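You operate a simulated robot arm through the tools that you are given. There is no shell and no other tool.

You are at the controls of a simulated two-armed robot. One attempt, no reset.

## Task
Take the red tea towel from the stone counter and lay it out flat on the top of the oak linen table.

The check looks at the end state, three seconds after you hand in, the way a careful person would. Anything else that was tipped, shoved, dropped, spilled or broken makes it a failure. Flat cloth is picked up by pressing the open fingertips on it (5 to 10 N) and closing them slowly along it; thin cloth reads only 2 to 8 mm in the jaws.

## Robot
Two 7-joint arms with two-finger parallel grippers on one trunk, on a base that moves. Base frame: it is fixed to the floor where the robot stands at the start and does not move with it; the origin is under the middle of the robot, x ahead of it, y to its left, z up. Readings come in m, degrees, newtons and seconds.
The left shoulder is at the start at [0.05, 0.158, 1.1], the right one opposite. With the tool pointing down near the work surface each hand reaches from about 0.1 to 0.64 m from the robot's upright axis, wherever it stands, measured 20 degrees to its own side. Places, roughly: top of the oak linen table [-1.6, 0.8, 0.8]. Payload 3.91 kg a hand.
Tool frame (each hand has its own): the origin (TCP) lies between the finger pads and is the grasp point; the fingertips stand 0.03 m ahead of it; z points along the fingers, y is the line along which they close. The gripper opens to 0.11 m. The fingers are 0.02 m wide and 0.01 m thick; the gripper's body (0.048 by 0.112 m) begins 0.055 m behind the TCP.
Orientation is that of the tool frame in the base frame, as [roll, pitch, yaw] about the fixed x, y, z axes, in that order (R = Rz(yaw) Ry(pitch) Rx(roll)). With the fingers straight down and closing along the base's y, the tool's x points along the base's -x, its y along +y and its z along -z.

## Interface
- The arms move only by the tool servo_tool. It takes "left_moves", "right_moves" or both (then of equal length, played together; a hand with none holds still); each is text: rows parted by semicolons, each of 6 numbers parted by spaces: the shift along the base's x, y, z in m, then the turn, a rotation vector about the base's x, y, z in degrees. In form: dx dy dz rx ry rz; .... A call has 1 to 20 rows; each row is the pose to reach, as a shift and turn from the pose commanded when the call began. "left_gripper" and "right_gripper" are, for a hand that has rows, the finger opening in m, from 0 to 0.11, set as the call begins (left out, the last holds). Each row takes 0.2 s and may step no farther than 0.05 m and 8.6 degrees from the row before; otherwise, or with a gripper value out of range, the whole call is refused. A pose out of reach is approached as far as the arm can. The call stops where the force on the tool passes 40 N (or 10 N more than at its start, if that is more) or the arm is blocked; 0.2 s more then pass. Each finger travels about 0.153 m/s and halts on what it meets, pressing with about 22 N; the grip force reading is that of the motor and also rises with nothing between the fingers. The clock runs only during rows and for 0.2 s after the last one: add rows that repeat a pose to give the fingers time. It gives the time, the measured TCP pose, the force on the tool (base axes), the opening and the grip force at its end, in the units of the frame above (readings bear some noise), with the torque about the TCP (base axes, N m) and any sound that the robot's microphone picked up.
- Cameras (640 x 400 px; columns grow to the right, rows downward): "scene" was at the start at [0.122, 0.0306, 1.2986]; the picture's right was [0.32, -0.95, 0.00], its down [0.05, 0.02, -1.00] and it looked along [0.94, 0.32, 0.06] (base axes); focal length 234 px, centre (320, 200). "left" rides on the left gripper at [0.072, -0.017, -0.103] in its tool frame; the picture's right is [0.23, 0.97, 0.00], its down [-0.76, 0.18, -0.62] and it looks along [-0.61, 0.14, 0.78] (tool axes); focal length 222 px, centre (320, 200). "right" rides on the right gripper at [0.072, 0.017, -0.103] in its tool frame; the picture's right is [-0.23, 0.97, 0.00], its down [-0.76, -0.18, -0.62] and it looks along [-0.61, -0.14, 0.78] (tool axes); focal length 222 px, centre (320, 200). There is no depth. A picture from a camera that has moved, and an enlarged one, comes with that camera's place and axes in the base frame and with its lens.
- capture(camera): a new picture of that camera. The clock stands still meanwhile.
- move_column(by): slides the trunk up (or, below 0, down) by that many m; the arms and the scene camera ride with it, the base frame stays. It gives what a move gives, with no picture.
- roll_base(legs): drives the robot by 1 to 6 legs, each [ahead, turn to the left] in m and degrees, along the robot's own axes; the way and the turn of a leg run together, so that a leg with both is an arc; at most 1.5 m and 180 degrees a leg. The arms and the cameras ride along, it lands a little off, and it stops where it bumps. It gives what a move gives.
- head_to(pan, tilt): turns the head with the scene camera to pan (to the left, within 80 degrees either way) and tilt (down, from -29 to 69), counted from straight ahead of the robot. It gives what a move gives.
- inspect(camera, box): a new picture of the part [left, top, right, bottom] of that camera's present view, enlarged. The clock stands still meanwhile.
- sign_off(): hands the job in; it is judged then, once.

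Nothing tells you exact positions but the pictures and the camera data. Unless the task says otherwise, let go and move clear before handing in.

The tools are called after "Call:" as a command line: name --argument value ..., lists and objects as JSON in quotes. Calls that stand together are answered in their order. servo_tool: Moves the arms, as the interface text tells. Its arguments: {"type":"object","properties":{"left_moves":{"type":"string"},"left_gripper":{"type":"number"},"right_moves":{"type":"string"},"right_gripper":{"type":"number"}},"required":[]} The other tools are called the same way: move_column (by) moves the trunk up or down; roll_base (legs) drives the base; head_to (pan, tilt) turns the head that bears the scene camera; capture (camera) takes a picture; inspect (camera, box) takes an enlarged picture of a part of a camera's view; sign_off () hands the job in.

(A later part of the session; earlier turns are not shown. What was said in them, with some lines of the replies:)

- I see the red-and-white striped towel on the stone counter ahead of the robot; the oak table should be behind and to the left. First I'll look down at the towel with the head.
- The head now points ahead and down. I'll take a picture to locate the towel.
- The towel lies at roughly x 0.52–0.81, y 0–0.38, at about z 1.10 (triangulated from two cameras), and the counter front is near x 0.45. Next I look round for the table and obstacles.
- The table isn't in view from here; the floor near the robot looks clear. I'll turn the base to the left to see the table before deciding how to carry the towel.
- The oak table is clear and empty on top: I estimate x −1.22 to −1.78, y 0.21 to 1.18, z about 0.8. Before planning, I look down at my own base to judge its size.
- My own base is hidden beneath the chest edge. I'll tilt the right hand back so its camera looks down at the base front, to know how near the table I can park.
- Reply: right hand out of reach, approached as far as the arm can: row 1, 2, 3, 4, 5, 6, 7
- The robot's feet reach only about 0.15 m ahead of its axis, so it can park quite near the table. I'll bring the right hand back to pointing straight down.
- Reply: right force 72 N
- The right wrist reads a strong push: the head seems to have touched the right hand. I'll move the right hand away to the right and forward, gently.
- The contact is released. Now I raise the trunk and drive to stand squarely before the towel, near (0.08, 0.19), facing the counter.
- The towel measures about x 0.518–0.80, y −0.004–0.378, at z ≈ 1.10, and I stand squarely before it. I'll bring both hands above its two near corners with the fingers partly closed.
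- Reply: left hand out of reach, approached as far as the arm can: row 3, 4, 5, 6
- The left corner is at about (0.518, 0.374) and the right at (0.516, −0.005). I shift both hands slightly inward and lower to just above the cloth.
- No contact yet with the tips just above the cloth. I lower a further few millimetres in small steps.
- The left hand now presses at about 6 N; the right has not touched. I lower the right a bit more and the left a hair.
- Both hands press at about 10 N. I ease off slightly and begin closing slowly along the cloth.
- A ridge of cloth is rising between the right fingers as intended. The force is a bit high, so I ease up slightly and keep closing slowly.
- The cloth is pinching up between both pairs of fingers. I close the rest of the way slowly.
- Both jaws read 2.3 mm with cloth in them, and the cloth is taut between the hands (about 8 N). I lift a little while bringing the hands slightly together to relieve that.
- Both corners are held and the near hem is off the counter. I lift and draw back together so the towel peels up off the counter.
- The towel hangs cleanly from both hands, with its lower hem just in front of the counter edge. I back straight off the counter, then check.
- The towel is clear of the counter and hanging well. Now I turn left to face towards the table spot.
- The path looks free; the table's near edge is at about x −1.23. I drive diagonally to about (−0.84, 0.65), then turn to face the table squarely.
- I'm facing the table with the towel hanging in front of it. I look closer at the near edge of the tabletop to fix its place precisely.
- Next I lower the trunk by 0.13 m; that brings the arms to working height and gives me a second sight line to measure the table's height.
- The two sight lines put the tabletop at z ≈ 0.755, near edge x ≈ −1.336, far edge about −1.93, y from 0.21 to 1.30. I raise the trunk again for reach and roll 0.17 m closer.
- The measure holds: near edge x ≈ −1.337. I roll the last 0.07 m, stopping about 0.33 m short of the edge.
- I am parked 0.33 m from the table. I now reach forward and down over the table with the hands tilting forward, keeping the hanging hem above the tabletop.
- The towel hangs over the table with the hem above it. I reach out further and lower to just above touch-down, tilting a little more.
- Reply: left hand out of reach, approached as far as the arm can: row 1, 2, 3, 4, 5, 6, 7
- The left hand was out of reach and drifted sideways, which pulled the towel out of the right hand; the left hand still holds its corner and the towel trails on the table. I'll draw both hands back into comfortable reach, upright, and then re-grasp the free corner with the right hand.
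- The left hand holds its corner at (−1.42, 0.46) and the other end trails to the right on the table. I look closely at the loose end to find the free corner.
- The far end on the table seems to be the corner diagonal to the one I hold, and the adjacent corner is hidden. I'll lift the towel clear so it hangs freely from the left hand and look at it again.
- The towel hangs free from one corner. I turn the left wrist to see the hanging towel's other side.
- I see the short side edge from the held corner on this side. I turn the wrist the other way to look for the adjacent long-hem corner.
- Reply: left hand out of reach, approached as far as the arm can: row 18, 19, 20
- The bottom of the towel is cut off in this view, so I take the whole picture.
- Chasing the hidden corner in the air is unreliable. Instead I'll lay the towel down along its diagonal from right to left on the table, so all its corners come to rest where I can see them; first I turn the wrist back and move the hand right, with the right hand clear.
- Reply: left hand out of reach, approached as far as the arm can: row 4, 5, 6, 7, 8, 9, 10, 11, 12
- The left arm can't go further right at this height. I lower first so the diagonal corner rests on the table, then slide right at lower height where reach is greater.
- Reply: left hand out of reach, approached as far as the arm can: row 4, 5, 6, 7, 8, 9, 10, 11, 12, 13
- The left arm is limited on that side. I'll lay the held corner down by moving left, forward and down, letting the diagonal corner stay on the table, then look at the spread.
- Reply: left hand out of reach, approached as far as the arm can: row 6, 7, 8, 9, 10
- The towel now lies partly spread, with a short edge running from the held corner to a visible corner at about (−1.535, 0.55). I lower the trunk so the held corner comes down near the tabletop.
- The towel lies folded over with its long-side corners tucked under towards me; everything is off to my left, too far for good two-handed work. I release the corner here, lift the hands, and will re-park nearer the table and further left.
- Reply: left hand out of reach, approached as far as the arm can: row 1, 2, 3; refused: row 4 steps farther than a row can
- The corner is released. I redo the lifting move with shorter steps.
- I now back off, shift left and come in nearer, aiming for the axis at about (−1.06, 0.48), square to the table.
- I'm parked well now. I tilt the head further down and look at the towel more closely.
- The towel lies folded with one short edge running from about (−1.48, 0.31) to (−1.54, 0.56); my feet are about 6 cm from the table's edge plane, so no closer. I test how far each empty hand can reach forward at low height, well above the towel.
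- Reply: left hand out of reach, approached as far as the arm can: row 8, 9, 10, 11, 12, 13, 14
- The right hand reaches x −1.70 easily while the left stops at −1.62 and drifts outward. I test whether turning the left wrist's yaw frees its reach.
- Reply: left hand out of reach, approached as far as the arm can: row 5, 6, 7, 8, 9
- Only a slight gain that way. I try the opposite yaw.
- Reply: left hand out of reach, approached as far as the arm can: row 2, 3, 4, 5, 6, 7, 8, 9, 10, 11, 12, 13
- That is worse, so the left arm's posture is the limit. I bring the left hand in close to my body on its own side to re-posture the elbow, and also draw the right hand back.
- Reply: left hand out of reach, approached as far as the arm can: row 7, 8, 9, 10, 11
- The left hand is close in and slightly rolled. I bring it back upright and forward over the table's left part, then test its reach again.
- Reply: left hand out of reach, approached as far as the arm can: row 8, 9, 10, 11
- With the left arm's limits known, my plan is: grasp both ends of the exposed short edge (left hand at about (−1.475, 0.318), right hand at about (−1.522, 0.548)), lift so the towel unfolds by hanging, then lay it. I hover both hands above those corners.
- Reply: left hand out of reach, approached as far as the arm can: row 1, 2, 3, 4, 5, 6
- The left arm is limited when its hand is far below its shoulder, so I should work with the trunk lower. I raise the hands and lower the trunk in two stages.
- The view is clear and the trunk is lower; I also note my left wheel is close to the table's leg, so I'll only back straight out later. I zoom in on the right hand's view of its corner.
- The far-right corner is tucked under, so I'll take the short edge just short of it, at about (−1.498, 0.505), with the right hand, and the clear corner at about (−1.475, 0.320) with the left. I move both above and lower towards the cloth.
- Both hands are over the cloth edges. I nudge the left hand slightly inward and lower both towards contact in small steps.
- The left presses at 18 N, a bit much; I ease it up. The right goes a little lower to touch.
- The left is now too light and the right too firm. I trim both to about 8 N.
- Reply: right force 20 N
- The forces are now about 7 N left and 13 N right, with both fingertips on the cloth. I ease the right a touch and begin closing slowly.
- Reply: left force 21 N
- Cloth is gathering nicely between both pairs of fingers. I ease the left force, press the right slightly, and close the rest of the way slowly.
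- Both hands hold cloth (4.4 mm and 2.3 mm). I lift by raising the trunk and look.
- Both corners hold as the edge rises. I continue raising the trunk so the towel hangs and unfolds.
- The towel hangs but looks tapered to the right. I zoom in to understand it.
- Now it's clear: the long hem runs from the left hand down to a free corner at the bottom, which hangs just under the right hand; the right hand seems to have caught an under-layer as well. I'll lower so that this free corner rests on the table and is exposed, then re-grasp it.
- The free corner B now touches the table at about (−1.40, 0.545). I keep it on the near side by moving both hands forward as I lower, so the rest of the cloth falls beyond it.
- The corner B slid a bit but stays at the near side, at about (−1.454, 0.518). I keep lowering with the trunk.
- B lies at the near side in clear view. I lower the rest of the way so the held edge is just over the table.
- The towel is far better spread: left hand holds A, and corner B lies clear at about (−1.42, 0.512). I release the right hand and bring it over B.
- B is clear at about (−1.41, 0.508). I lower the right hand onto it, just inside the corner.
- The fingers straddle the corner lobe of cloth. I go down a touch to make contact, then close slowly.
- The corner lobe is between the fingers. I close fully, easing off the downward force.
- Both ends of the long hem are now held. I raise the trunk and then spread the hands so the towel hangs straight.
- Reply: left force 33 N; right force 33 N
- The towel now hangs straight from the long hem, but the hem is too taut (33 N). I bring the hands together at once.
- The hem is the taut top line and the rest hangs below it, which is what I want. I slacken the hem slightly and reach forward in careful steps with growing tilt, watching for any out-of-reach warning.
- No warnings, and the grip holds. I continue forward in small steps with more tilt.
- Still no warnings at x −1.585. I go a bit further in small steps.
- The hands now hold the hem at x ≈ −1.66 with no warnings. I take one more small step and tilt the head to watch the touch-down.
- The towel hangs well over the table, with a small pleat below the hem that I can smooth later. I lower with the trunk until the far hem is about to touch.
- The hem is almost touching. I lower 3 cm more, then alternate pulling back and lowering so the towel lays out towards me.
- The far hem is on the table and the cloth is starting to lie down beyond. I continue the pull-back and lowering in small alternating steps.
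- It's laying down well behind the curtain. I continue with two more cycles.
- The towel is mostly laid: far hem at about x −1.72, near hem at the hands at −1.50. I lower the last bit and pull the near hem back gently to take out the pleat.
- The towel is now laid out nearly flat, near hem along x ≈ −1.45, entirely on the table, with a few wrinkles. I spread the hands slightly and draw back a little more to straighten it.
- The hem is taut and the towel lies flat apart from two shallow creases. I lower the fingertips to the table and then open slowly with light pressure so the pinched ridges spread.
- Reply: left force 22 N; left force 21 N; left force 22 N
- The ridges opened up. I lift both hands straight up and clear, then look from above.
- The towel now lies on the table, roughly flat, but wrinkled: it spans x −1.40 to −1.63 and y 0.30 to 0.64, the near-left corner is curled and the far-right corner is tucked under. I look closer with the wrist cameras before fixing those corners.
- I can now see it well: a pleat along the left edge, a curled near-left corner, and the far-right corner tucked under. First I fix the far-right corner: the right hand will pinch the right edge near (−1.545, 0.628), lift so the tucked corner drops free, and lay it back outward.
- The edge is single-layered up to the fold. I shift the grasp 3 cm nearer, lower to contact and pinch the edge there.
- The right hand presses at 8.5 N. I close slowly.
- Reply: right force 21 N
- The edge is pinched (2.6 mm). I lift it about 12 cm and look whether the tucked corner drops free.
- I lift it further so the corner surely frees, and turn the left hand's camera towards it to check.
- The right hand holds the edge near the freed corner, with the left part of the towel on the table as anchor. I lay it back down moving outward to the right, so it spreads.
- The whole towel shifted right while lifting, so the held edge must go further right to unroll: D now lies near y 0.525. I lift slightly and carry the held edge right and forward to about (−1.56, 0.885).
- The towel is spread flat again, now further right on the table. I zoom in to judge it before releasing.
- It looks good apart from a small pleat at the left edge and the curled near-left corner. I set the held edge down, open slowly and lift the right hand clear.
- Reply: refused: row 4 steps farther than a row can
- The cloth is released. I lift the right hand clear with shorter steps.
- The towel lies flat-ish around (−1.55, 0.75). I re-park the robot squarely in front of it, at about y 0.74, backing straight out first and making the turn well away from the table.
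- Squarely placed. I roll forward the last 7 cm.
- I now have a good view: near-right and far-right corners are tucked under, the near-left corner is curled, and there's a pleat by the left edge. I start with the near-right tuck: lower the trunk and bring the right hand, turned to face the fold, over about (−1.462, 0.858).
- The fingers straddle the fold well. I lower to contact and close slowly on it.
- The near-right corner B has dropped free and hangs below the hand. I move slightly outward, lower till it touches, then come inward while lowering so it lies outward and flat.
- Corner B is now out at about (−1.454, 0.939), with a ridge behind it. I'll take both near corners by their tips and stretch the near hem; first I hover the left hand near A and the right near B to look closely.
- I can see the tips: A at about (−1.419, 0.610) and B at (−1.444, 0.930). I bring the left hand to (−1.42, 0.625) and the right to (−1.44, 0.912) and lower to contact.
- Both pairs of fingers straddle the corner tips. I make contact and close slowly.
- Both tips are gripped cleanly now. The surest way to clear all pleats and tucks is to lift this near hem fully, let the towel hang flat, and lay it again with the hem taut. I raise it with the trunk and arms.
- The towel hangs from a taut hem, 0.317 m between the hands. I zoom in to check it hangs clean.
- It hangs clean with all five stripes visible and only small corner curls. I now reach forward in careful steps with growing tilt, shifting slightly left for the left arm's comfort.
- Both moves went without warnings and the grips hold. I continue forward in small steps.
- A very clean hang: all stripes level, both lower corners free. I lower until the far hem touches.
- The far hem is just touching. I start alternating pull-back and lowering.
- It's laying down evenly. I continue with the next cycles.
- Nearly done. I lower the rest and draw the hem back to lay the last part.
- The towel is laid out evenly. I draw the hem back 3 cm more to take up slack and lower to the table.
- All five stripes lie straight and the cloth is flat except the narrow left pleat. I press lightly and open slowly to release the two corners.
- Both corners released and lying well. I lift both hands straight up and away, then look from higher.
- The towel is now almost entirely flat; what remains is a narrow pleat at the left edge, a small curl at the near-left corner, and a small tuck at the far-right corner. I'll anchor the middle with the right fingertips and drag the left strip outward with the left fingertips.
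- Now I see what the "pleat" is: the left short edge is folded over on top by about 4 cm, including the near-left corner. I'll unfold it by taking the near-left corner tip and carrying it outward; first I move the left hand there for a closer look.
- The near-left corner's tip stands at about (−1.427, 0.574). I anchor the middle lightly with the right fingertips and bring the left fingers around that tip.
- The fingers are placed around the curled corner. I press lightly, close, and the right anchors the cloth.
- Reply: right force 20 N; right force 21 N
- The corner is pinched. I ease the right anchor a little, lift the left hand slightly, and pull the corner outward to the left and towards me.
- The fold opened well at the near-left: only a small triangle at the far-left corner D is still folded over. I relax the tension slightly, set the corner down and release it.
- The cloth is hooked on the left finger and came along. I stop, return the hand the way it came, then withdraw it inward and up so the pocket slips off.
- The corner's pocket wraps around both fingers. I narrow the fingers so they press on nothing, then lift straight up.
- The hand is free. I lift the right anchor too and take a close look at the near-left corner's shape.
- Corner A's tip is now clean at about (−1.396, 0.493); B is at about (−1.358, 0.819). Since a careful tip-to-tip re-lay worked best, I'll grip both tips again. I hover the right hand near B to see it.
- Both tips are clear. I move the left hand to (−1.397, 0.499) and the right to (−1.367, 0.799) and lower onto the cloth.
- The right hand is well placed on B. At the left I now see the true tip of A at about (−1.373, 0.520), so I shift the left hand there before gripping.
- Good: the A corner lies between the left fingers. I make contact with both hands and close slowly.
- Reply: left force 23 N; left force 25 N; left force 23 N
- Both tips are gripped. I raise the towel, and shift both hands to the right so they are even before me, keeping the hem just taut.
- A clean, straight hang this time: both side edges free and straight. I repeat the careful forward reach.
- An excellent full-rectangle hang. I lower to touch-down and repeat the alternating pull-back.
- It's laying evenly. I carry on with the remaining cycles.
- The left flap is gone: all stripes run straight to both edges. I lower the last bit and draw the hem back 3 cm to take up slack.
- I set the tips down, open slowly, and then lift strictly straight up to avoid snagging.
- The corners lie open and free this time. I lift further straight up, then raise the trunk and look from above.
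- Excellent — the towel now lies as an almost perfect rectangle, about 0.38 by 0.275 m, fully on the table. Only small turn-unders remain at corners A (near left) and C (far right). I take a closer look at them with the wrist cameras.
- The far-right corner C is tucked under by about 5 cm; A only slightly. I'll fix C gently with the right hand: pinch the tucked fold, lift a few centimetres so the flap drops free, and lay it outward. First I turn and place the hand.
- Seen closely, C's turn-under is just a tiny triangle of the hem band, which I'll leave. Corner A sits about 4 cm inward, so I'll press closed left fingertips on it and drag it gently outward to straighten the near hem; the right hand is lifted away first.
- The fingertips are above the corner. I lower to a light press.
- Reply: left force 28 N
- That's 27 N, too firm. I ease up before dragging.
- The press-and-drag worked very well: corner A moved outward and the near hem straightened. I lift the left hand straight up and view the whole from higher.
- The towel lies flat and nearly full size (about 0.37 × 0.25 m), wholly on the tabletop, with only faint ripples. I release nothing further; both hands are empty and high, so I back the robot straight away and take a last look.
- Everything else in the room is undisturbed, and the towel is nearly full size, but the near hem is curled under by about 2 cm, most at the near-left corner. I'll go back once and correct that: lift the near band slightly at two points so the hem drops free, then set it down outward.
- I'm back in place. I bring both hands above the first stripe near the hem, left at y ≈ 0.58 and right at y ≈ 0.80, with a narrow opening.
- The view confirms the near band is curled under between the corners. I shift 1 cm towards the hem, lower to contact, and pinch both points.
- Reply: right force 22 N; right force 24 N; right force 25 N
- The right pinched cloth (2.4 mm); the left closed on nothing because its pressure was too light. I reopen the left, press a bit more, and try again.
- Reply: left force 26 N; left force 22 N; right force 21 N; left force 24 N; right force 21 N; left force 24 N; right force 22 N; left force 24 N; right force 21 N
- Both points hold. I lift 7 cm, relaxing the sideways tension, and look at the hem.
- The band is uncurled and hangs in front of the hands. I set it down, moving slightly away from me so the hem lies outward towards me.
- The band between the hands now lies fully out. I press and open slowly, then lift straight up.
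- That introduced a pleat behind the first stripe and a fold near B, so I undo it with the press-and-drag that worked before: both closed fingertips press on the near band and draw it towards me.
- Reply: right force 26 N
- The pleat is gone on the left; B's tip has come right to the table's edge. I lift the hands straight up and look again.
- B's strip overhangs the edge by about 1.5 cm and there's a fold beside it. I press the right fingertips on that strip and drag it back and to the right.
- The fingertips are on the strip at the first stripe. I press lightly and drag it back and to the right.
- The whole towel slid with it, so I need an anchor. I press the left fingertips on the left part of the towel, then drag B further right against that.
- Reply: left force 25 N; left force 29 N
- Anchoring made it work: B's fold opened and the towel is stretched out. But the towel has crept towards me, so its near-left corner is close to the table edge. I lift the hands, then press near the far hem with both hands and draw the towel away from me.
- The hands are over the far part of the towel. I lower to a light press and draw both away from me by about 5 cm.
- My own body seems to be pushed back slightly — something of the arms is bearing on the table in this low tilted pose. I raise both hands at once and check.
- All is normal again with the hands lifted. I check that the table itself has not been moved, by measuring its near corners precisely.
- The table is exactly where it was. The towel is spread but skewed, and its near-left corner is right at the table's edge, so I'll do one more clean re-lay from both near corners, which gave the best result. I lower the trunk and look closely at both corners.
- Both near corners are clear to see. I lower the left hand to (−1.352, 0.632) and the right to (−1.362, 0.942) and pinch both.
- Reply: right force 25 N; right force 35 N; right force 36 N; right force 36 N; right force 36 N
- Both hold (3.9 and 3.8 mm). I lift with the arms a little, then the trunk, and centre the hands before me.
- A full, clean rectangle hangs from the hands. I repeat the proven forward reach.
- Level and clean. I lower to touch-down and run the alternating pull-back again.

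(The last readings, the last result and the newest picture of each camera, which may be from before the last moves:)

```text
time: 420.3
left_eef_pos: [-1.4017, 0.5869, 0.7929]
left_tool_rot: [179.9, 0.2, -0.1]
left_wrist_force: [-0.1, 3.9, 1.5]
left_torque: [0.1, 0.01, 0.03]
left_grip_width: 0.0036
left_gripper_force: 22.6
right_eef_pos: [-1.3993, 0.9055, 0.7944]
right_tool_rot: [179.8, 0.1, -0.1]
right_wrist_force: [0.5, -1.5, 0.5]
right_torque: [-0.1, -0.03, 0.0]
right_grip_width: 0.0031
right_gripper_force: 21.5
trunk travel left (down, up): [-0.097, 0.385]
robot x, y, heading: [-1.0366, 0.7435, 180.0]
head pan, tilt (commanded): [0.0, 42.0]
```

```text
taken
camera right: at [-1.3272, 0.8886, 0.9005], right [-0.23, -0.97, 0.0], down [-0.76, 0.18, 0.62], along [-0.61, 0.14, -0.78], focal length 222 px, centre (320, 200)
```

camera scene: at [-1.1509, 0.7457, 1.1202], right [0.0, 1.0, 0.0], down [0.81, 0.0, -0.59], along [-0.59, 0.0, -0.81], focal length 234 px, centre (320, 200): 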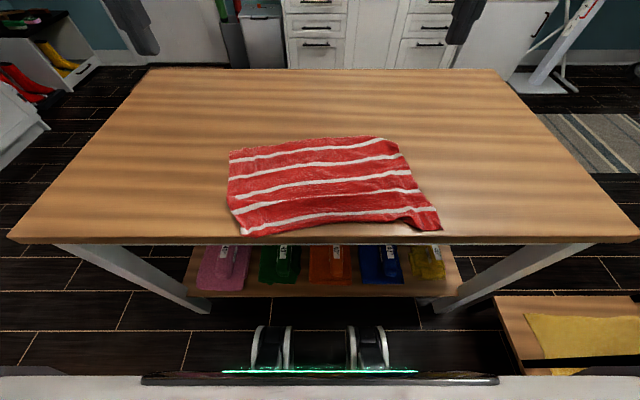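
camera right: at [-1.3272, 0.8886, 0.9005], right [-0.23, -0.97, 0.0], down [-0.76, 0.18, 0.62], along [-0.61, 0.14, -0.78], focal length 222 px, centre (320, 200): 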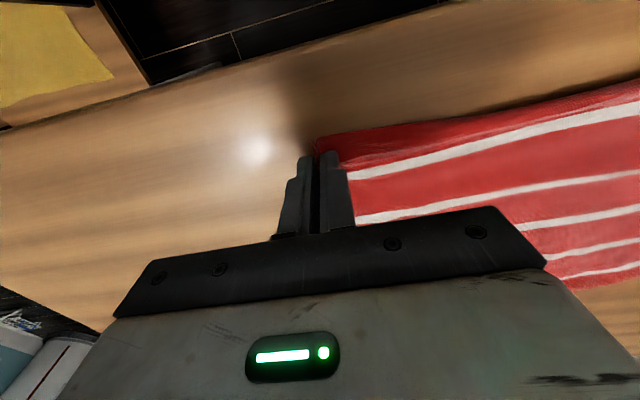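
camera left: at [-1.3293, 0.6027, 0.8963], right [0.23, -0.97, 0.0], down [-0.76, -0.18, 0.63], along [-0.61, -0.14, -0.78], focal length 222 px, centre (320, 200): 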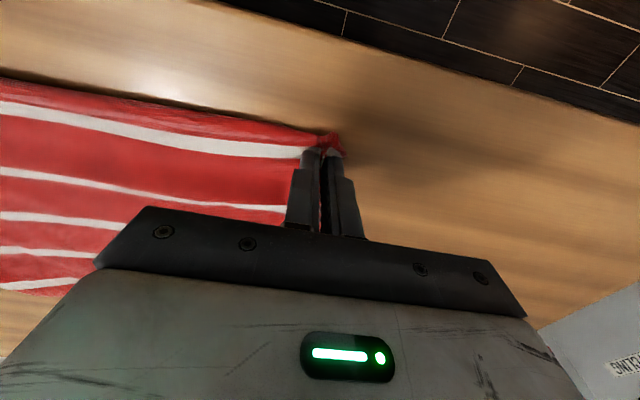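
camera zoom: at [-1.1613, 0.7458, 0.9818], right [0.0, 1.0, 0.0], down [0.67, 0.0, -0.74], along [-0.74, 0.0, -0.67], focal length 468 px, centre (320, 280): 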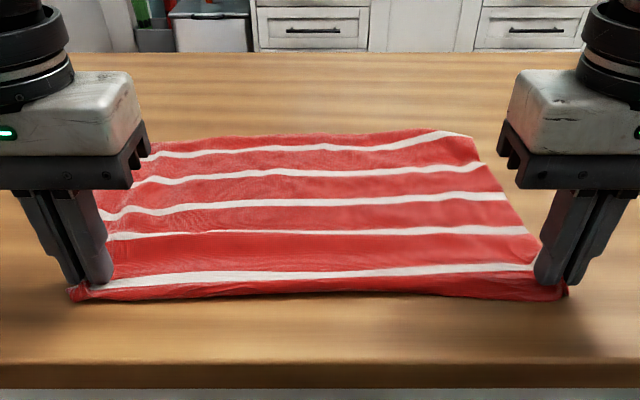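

Beautifully laid again. I press lightly, open slowly, and lift strictly straight up.

Call:
servo_tool --left_moves "0 0.001 -0.001 0 0 0; 0 0.002 -0.001 0 0 0" --right_moves "0 -0.001 -0.001 0 0 0; 0 -0.002 -0.002 0 0 0"

Call:
servo_tool --left_moves "0 0 0 0 0 0; 0 0 0 0 0 0" --right_moves "0 0 0 0 0 0; 0 0 0 0 0 0" --left_gripper 0.01 --right_gripper 0.01

Call:
servo_tool --left_moves "0 0 0 0 0 0; 0 0 0 0 0 0" --right_moves "0 0 0 0 0 0; 0 0 0 0 0 0" --left_gripper 0.021 --right_gripper 0.021

Call:
servo_tool --left_moves "0 0 0 0 0 0; 0 0 0 0 0 0" --right_moves "0 0 0 0 0 0; 0 0 0 0 0 0" --left_gripper 0.034 --right_gripper 0.034

Call:
servo_tool --left_moves "0 0 0.006 0 0 0; 0 0 0.015 0 0 0; 0 0 0.03 0 0 0; 0 0 0.06 0 0 0; 0 0 0.1 0 0 0; 0 0 0.12 0 0 0" --right_moves "0 0 0.006 0 0 0; 0 0 0.015 0 0 0; 0 0 0.03 0 0 0; 0 0 0.06 0 0 0; 0 0 0.1 0 0 0; 0 0 0.12 0 0 0"

Call:
head_to --pan 0 --tilt 54

Call:
inspect --camera "scene" --box '[160, 50, 480, 220]'

Call:
inspect --camera "left" --box '[160, 0, 480, 200]'

Call:
inspect --camera "right" --box '[160, 0, 480, 200]'

```text
time: 420.9
left_eef_pos: [-1.4022, 0.5885, 0.792]
left_tool_rot: [-180.0, 0.2, -0.2]
left_wrist_force: [-0.1, 0.2, 5.7]
left_torque: [-0.05, 0.04, 0.02]
left_grip_width: 0.0035
left_gripper_force: 21.8
right_eef_pos: [-1.3996, 0.9032, 0.7935]
right_tool_rot: [180.0, 0.2, -0.3]
right_wrist_force: [-0.4, -1.4, 1.2]
right_torque: [-0.04, 0.01, 0.02]
right_grip_width: 0.003
right_gripper_force: 22.0
trunk travel left (down, up): [-0.097, 0.385]
robot x, y, heading: [-1.0367, 0.7462, 179.9]
head pan, tilt (commanded): [0.0, 42.0]
```

```text
time: 421.5
left_eef_pos: [-1.4026, 0.5885, 0.792]
left_tool_rot: [180.0, 0.2, -0.1]
left_wrist_force: [0.7, 0.1, 5.6]
left_torque: [-0.04, -0.05, 0.01]
left_grip_width: 0.0099
left_gripper_force: 0.0
right_eef_pos: [-1.401, 0.9038, 0.7921]
right_tool_rot: [-179.9, 0.1, -0.2]
right_wrist_force: [0.0, -0.2, 0.7]
right_torque: [0.02, 0.03, -0.03]
right_grip_width: 0.01
right_gripper_force: 0.1
trunk travel left (down, up): [-0.097, 0.385]
robot x, y, heading: [-1.0376, 0.7422, 179.9]
head pan, tilt (commanded): [0.0, 42.0]
```

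```text
time: 422.1
left_eef_pos: [-1.402, 0.5881, 0.7916]
left_tool_rot: [-180.0, 0.3, -0.1]
left_wrist_force: [0.8, 0.5, 4.0]
left_torque: [-0.01, -0.01, -0.01]
left_grip_width: 0.0206
left_gripper_force: 0.0
right_eef_pos: [-1.3995, 0.9038, 0.7938]
right_tool_rot: [179.9, 0.1, -0.2]
right_wrist_force: [-0.6, 0.1, 0.0]
right_torque: [0.03, 0.01, -0.04]
right_grip_width: 0.0211
right_gripper_force: 0.0
trunk travel left (down, up): [-0.097, 0.385]
robot x, y, heading: [-1.0352, 0.7438, 180.0]
head pan, tilt (commanded): [0.0, 42.0]
```

```text
time: 422.7
left_eef_pos: [-1.4032, 0.5886, 0.7925]
left_tool_rot: [-179.9, 0.2, -0.1]
left_wrist_force: [0.5, 1.1, 4.0]
left_torque: [-0.04, 0.05, 0.0]
left_grip_width: 0.0333
left_gripper_force: 0.1
right_eef_pos: [-1.4002, 0.9031, 0.7935]
right_tool_rot: [179.9, 0.1, -0.2]
right_wrist_force: [0.2, 0.2, 0.0]
right_torque: [0.03, 0.0, 0.0]
right_grip_width: 0.0336
right_gripper_force: 0.1
trunk travel left (down, up): [-0.097, 0.385]
robot x, y, heading: [-1.038, 0.7451, 180.0]
head pan, tilt (commanded): [0.0, 42.0]
```

```text
time: 424.1
left_eef_pos: [-1.4038, 0.588, 0.9137]
left_tool_rot: [179.9, 0.2, 0.0]
left_wrist_force: [0.9, 0.1, 0.2]
left_torque: [-0.02, -0.01, 0.0]
left_grip_width: 0.0341
left_gripper_force: 0.1
right_eef_pos: [-1.3991, 0.9027, 0.9138]
right_tool_rot: [-180.0, -0.1, -0.3]
right_wrist_force: [0.3, 0.1, 0.1]
right_torque: [-0.04, 0.03, 0.0]
right_grip_width: 0.0339
right_gripper_force: 0.0
trunk travel left (down, up): [-0.097, 0.385]
robot x, y, heading: [-1.037, 0.7448, 179.8]
head pan, tilt (commanded): [0.0, 42.0]
```

```text
time: 424.8
left_eef_pos: [-1.4046, 0.5882, 0.9106]
left_tool_rot: [180.0, 0.1, -0.2]
left_wrist_force: [-0.1, 0.4, -0.3]
left_torque: [-0.05, 0.01, 0.0]
left_grip_width: 0.0341
left_gripper_force: 0.1
right_eef_pos: [-1.3991, 0.9038, 0.9139]
right_tool_rot: [180.0, 0.1, -0.2]
right_wrist_force: [-0.8, -0.2, 0.1]
right_torque: [0.01, 0.01, -0.01]
right_grip_width: 0.0338
right_gripper_force: 0.0
trunk travel left (down, up): [-0.097, 0.385]
robot x, y, heading: [-1.0373, 0.7415, 179.9]
head pan, tilt (commanded): [0.0, 54.0]
```

```text
2.00 times, centred on (320, 135) of scene
camera zoom: at [-1.1509, 0.7457, 0.9653], right [0.0, 1.0, 0.0], down [0.81, 0.0, -0.59], along [-0.59, 0.0, -0.81], focal length 468 px, centre (320, 330)
```

zoom: 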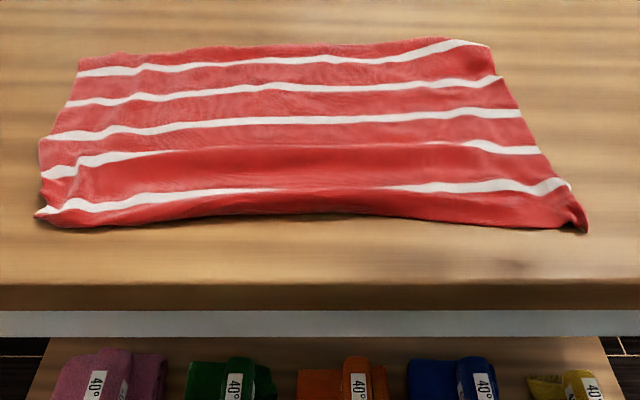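

```text
2.00 times, centred on (320, 100) of left
camera zoom: at [-1.3303, 0.6041, 1.0146], right [0.23, -0.97, 0.0], down [-0.76, -0.18, 0.62], along [-0.61, -0.14, -0.78], focal length 444 px, centre (320, 400)
```

zoom: 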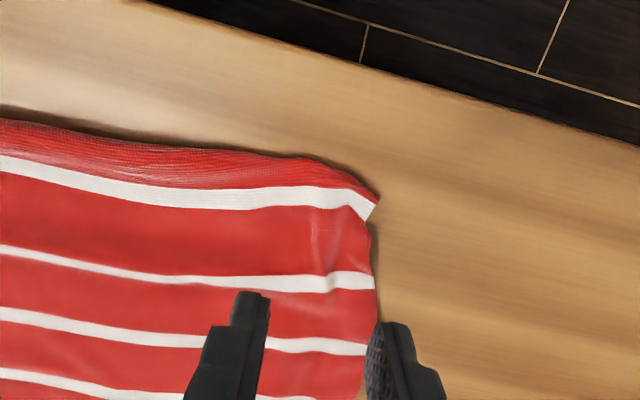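

```text
2.00 times, centred on (320, 100) of right
camera zoom: at [-1.328, 0.8854, 1.0185], right [-0.23, -0.97, 0.0], down [-0.76, 0.18, 0.62], along [-0.61, 0.14, -0.78], focal length 444 px, centre (320, 400)
```

zoom: 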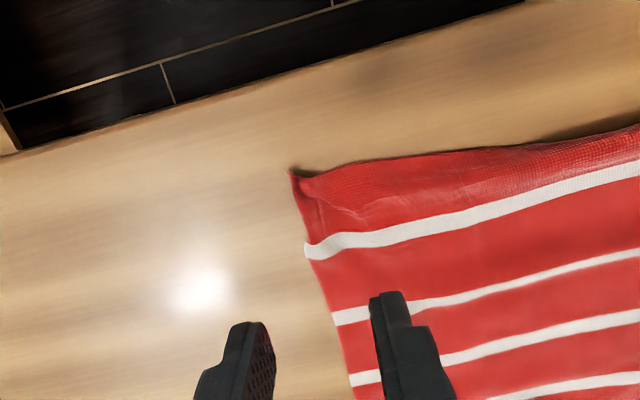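

Both near corners lie clean now. The near-left corner is still a little drawn in, so I use the gentle press-and-drag on it once more, outward and slightly towards me, as worked well before.

Call:
servo_tool --left_moves "-0.004 -0.004 -0.03 0 0 0; -0.007 -0.007 -0.06 0 0 0; -0.007 -0.007 -0.085 0 0 0; -0.007 -0.007 -0.1 0 0 0; -0.007 -0.007 -0.112 0 0 0; -0.007 -0.007 -0.117 0 0 0" --right_moves "0.005 0.02 0.02 0 0 0; 0.01 0.05 0.04 0 0 0; 0.015 0.08 0.05 0 0 0; 0.015 0.1 0.05 0 0 0; 0.015 0.1 0.05 0 0 0; 0.015 0.1 0.05 0 0 0" --left_gripper 0.0

Call:
servo_tool --left_moves "0 0 -0.0008 0 0 0; 0 0 -0.0016 0 0 0; 0 0 -0.0022 0 0 0"

```text
time: 426.2
left_eef_pos: [-1.4106, 0.5822, 0.7951]
left_tool_rot: [-179.9, 0.2, -0.1]
left_wrist_force: [-0.2, 0.4, -0.7]
left_torque: [-0.04, 0.03, 0.0]
left_grip_width: 0.0001
left_gripper_force: 22.1
right_eef_pos: [-1.3853, 1.004, 0.9636]
right_tool_rot: [179.9, 0.1, -0.2]
right_wrist_force: [-0.6, -0.6, 0.1]
right_torque: [-0.02, 0.02, 0.01]
right_grip_width: 0.0339
right_gripper_force: 0.0
trunk travel left (down, up): [-0.097, 0.385]
robot x, y, heading: [-1.0352, 0.7409, 179.8]
head pan, tilt (commanded): [0.0, 54.0]
```

```text
time: 427.0
left_eef_pos: [-1.4101, 0.5811, 0.7931]
left_tool_rot: [180.0, 0.2, -0.1]
left_wrist_force: [0.3, 0.7, 1.6]
left_torque: [0.01, -0.03, -0.02]
left_grip_width: 0.0
left_gripper_force: 21.8
right_eef_pos: [-1.3854, 1.0033, 0.9638]
right_tool_rot: [-179.9, 0.1, -0.1]
right_wrist_force: [-1.0, -0.3, 0.0]
right_torque: [0.01, 0.06, 0.04]
right_grip_width: 0.0339
right_gripper_force: 0.0
trunk travel left (down, up): [-0.097, 0.385]
robot x, y, heading: [-1.0364, 0.7406, 179.6]
head pan, tilt (commanded): [0.0, 54.0]
```

Call:
servo_tool --left_moves "0 0 -0.0008 0 0 0; 0 0 -0.0014 0 0 0; 0 0 -0.0014 0 0 0"

Call:
servo_tool --left_moves "0.002 -0.005 0 0 0 0; 0.005 -0.01 0 0 0 0; 0.008 -0.015 0 0 0 0; 0.011 -0.02 0 0 0 0; 0.014 -0.026 0 0 0 0; 0.017 -0.032 0 0 0 0; 0.019 -0.036 0 0 0 0"

Call:
inspect --camera "scene" --box '[140, 50, 480, 220]'

```text
time: 427.8
left_eef_pos: [-1.4107, 0.581, 0.7917]
left_tool_rot: [180.0, 0.2, -0.2]
left_wrist_force: [0.5, -0.4, 5.7]
left_torque: [0.04, -0.05, -0.01]
left_grip_width: 0.0001
left_gripper_force: 21.9
right_eef_pos: [-1.386, 1.0032, 0.9632]
right_tool_rot: [179.9, 0.2, -0.2]
right_wrist_force: [1.0, 0.1, 0.3]
right_torque: [-0.03, 0.01, 0.04]
right_grip_width: 0.0339
right_gripper_force: 0.0
trunk travel left (down, up): [-0.097, 0.385]
robot x, y, heading: [-1.0392, 0.7414, 180.0]
head pan, tilt (commanded): [0.0, 54.0]
```

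```text
time: 429.4
left_eef_pos: [-1.391, 0.5471, 0.7914]
left_tool_rot: [-180.0, 0.2, -0.1]
left_wrist_force: [-1.6, 2.5, 8.8]
left_torque: [0.09, -0.04, 0.03]
left_grip_width: 0.0001
left_gripper_force: 22.2
right_eef_pos: [-1.3852, 1.0026, 0.9631]
right_tool_rot: [179.9, 0.1, -0.1]
right_wrist_force: [-0.2, -0.6, 0.4]
right_torque: [0.01, 0.01, 0.0]
right_grip_width: 0.0341
right_gripper_force: 0.0
trunk travel left (down, up): [-0.097, 0.385]
robot x, y, heading: [-1.034, 0.7463, 179.7]
head pan, tilt (commanded): [0.0, 54.0]
```

```text
1.88 times, centred on (310, 135) of scene
camera zoom: at [-1.1506, 0.746, 0.9654], right [0.0, 1.0, 0.0], down [0.81, 0.0, -0.59], along [-0.59, 0.0, -0.81], focal length 441 px, centre (339, 322)
```

zoom: 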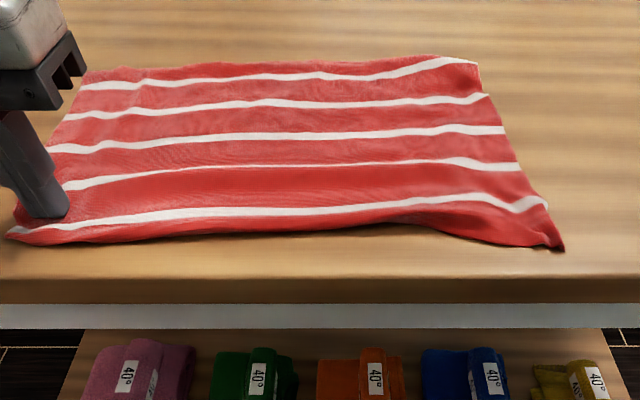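

That stretched it nicely. I lift the left hand straight up and view the result from above.

Call:
servo_tool --left_moves "0 0 0.01 0 0 0; 0 0 0.03 0 0 0; 0 0 0.07 0 0 0; 0 0 0.11 0 0 0; 0 -0.03 0.14 0 0 0; 0.01 -0.06 0.16 0 0 0"

Call:
move_column --by 0.26

Call:
capture --camera "scene"

Call:
inspect --camera "scene" --box '[210, 110, 430, 260]'

```text
time: 430.8
left_eef_pos: [-1.3808, 0.4861, 0.9523]
left_tool_rot: [180.0, 0.1, -0.1]
left_wrist_force: [-0.6, 0.0, 0.2]
left_torque: [0.0, -0.02, -0.01]
left_grip_width: 0.0
left_gripper_force: 22.0
right_eef_pos: [-1.3849, 1.0037, 0.9629]
right_tool_rot: [180.0, 0.2, -0.2]
right_wrist_force: [0.4, 0.6, 0.4]
right_torque: [-0.02, 0.03, -0.01]
right_grip_width: 0.034
right_gripper_force: 0.0
trunk travel left (down, up): [-0.097, 0.385]
robot x, y, heading: [-1.0358, 0.7427, 179.6]
head pan, tilt (commanded): [0.0, 54.0]
```

```text
time: 433.5
left_eef_pos: [-1.381, 0.4868, 1.213]
left_tool_rot: [179.9, 0.1, 0.0]
left_wrist_force: [-0.6, 0.3, -0.4]
left_torque: [-0.01, 0.01, -0.01]
left_grip_width: 0.0
left_gripper_force: 21.6
right_eef_pos: [-1.3852, 1.0038, 1.2228]
right_tool_rot: [-179.9, 0.1, -0.2]
right_wrist_force: [0.5, -0.7, 0.2]
right_torque: [-0.03, 0.02, 0.02]
right_grip_width: 0.0339
right_gripper_force: 0.2
trunk travel left (down, up): [-0.357, 0.125]
robot x, y, heading: [-1.0367, 0.7408, 179.7]
head pan, tilt (commanded): [0.0, 54.0]
```

```text
taken
camera scene: at [-1.1509, 0.7457, 1.2252], right [0.0, 1.0, 0.0], down [0.81, 0.0, -0.59], along [-0.59, 0.0, -0.81], focal length 234 px, centre (320, 200)
```

scene: 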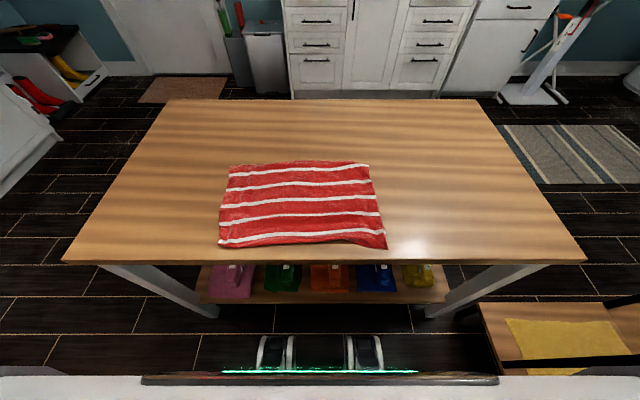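

```text
2.67 times, centred on (320, 185) of scene
camera zoom: at [-1.1509, 0.7457, 1.2252], right [0.0, 1.0, 0.0], down [0.81, 0.0, -0.59], along [-0.59, 0.0, -0.81], focal length 624 px, centre (320, 240)
```

zoom: 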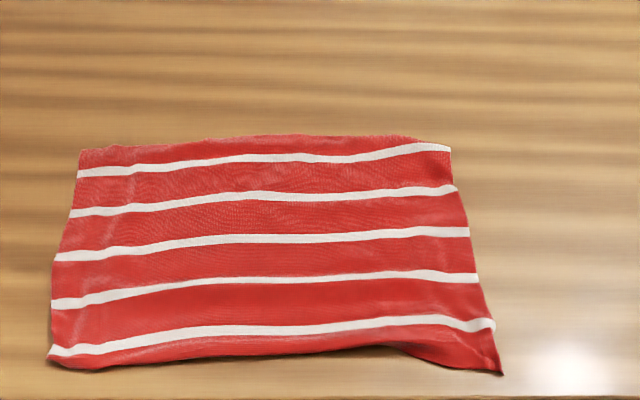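

The towel lies flat and square, about 0.37 × 0.25 m on show, all edges inside the tabletop, stripes straight. Nothing else has been disturbed. I back the robot straight away and make a last check.

Call:
roll_base --legs '[[-0.25, 0]]'

Call:
capture --camera "scene"

```text
time: 435.3
left_eef_pos: [-1.129, 0.4861, 1.2119]
left_tool_rot: [179.9, 0.3, -0.2]
left_wrist_force: [0.9, 0.3, 1.0]
left_torque: [0.0, 0.01, 0.04]
left_grip_width: 0.0
left_gripper_force: 21.6
right_eef_pos: [-1.1304, 1.0035, 1.2234]
right_tool_rot: [-180.0, 0.1, -0.2]
right_wrist_force: [-1.0, 0.2, 1.0]
right_torque: [0.01, 0.01, 0.0]
right_grip_width: 0.034
right_gripper_force: 0.2
trunk travel left (down, up): [-0.357, 0.125]
robot x, y, heading: [-0.7824, 0.7438, 179.8]
head pan, tilt (commanded): [0.0, 54.0]
```

```text
taken
camera scene: at [-0.8964, 0.7451, 1.2254], right [0.0, 1.0, 0.0], down [0.81, 0.0, -0.59], along [-0.59, 0.0, -0.81], focal length 234 px, centre (320, 200)
```

scene: 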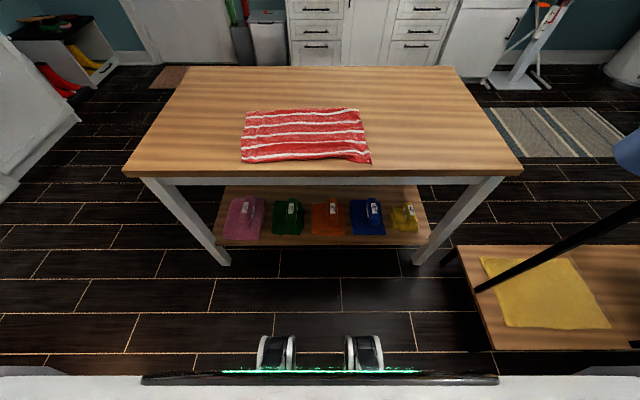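

The towel lies flat on the oak table, fully inside its edges. Both hands are empty and clear, and I see nothing else disturbed, so I hand in.

Call:
sign_off

```text
The job is handed in.
```

The red tea towel is spread on top of the oak linen table, fully inside its edges, and I have handed the job in. I haven't been told the result of the check.

- **Flatness:** The towel lies square with its stripes straight. The near hem is turned under by about 2 cm along most of its length, and there may be a small fold under at the far-right corner. By my estimate it covers about 86% of its full size.
- **How it got there:** The right hand lost its corner on the first attempt, so I had to pick the towel up again and lay it several times. It stayed on the tabletop throughout. At one point a corner hung about 1.5 cm over the near edge, and I drew it back.
- **Contacts:** My head pressed briefly against my own right hand early on. Near the end, in a low tilted reach, my body was pushed back slightly, apparently because part of an arm was bearing on the table. I measured the table afterwards and it had not moved.
- **Surroundings:** In the last picture the folded cloths on the lower shelf and the items around the table look undisturbed. I did not look back at the counter after leaving it.

Both hands are empty and clear of the table.
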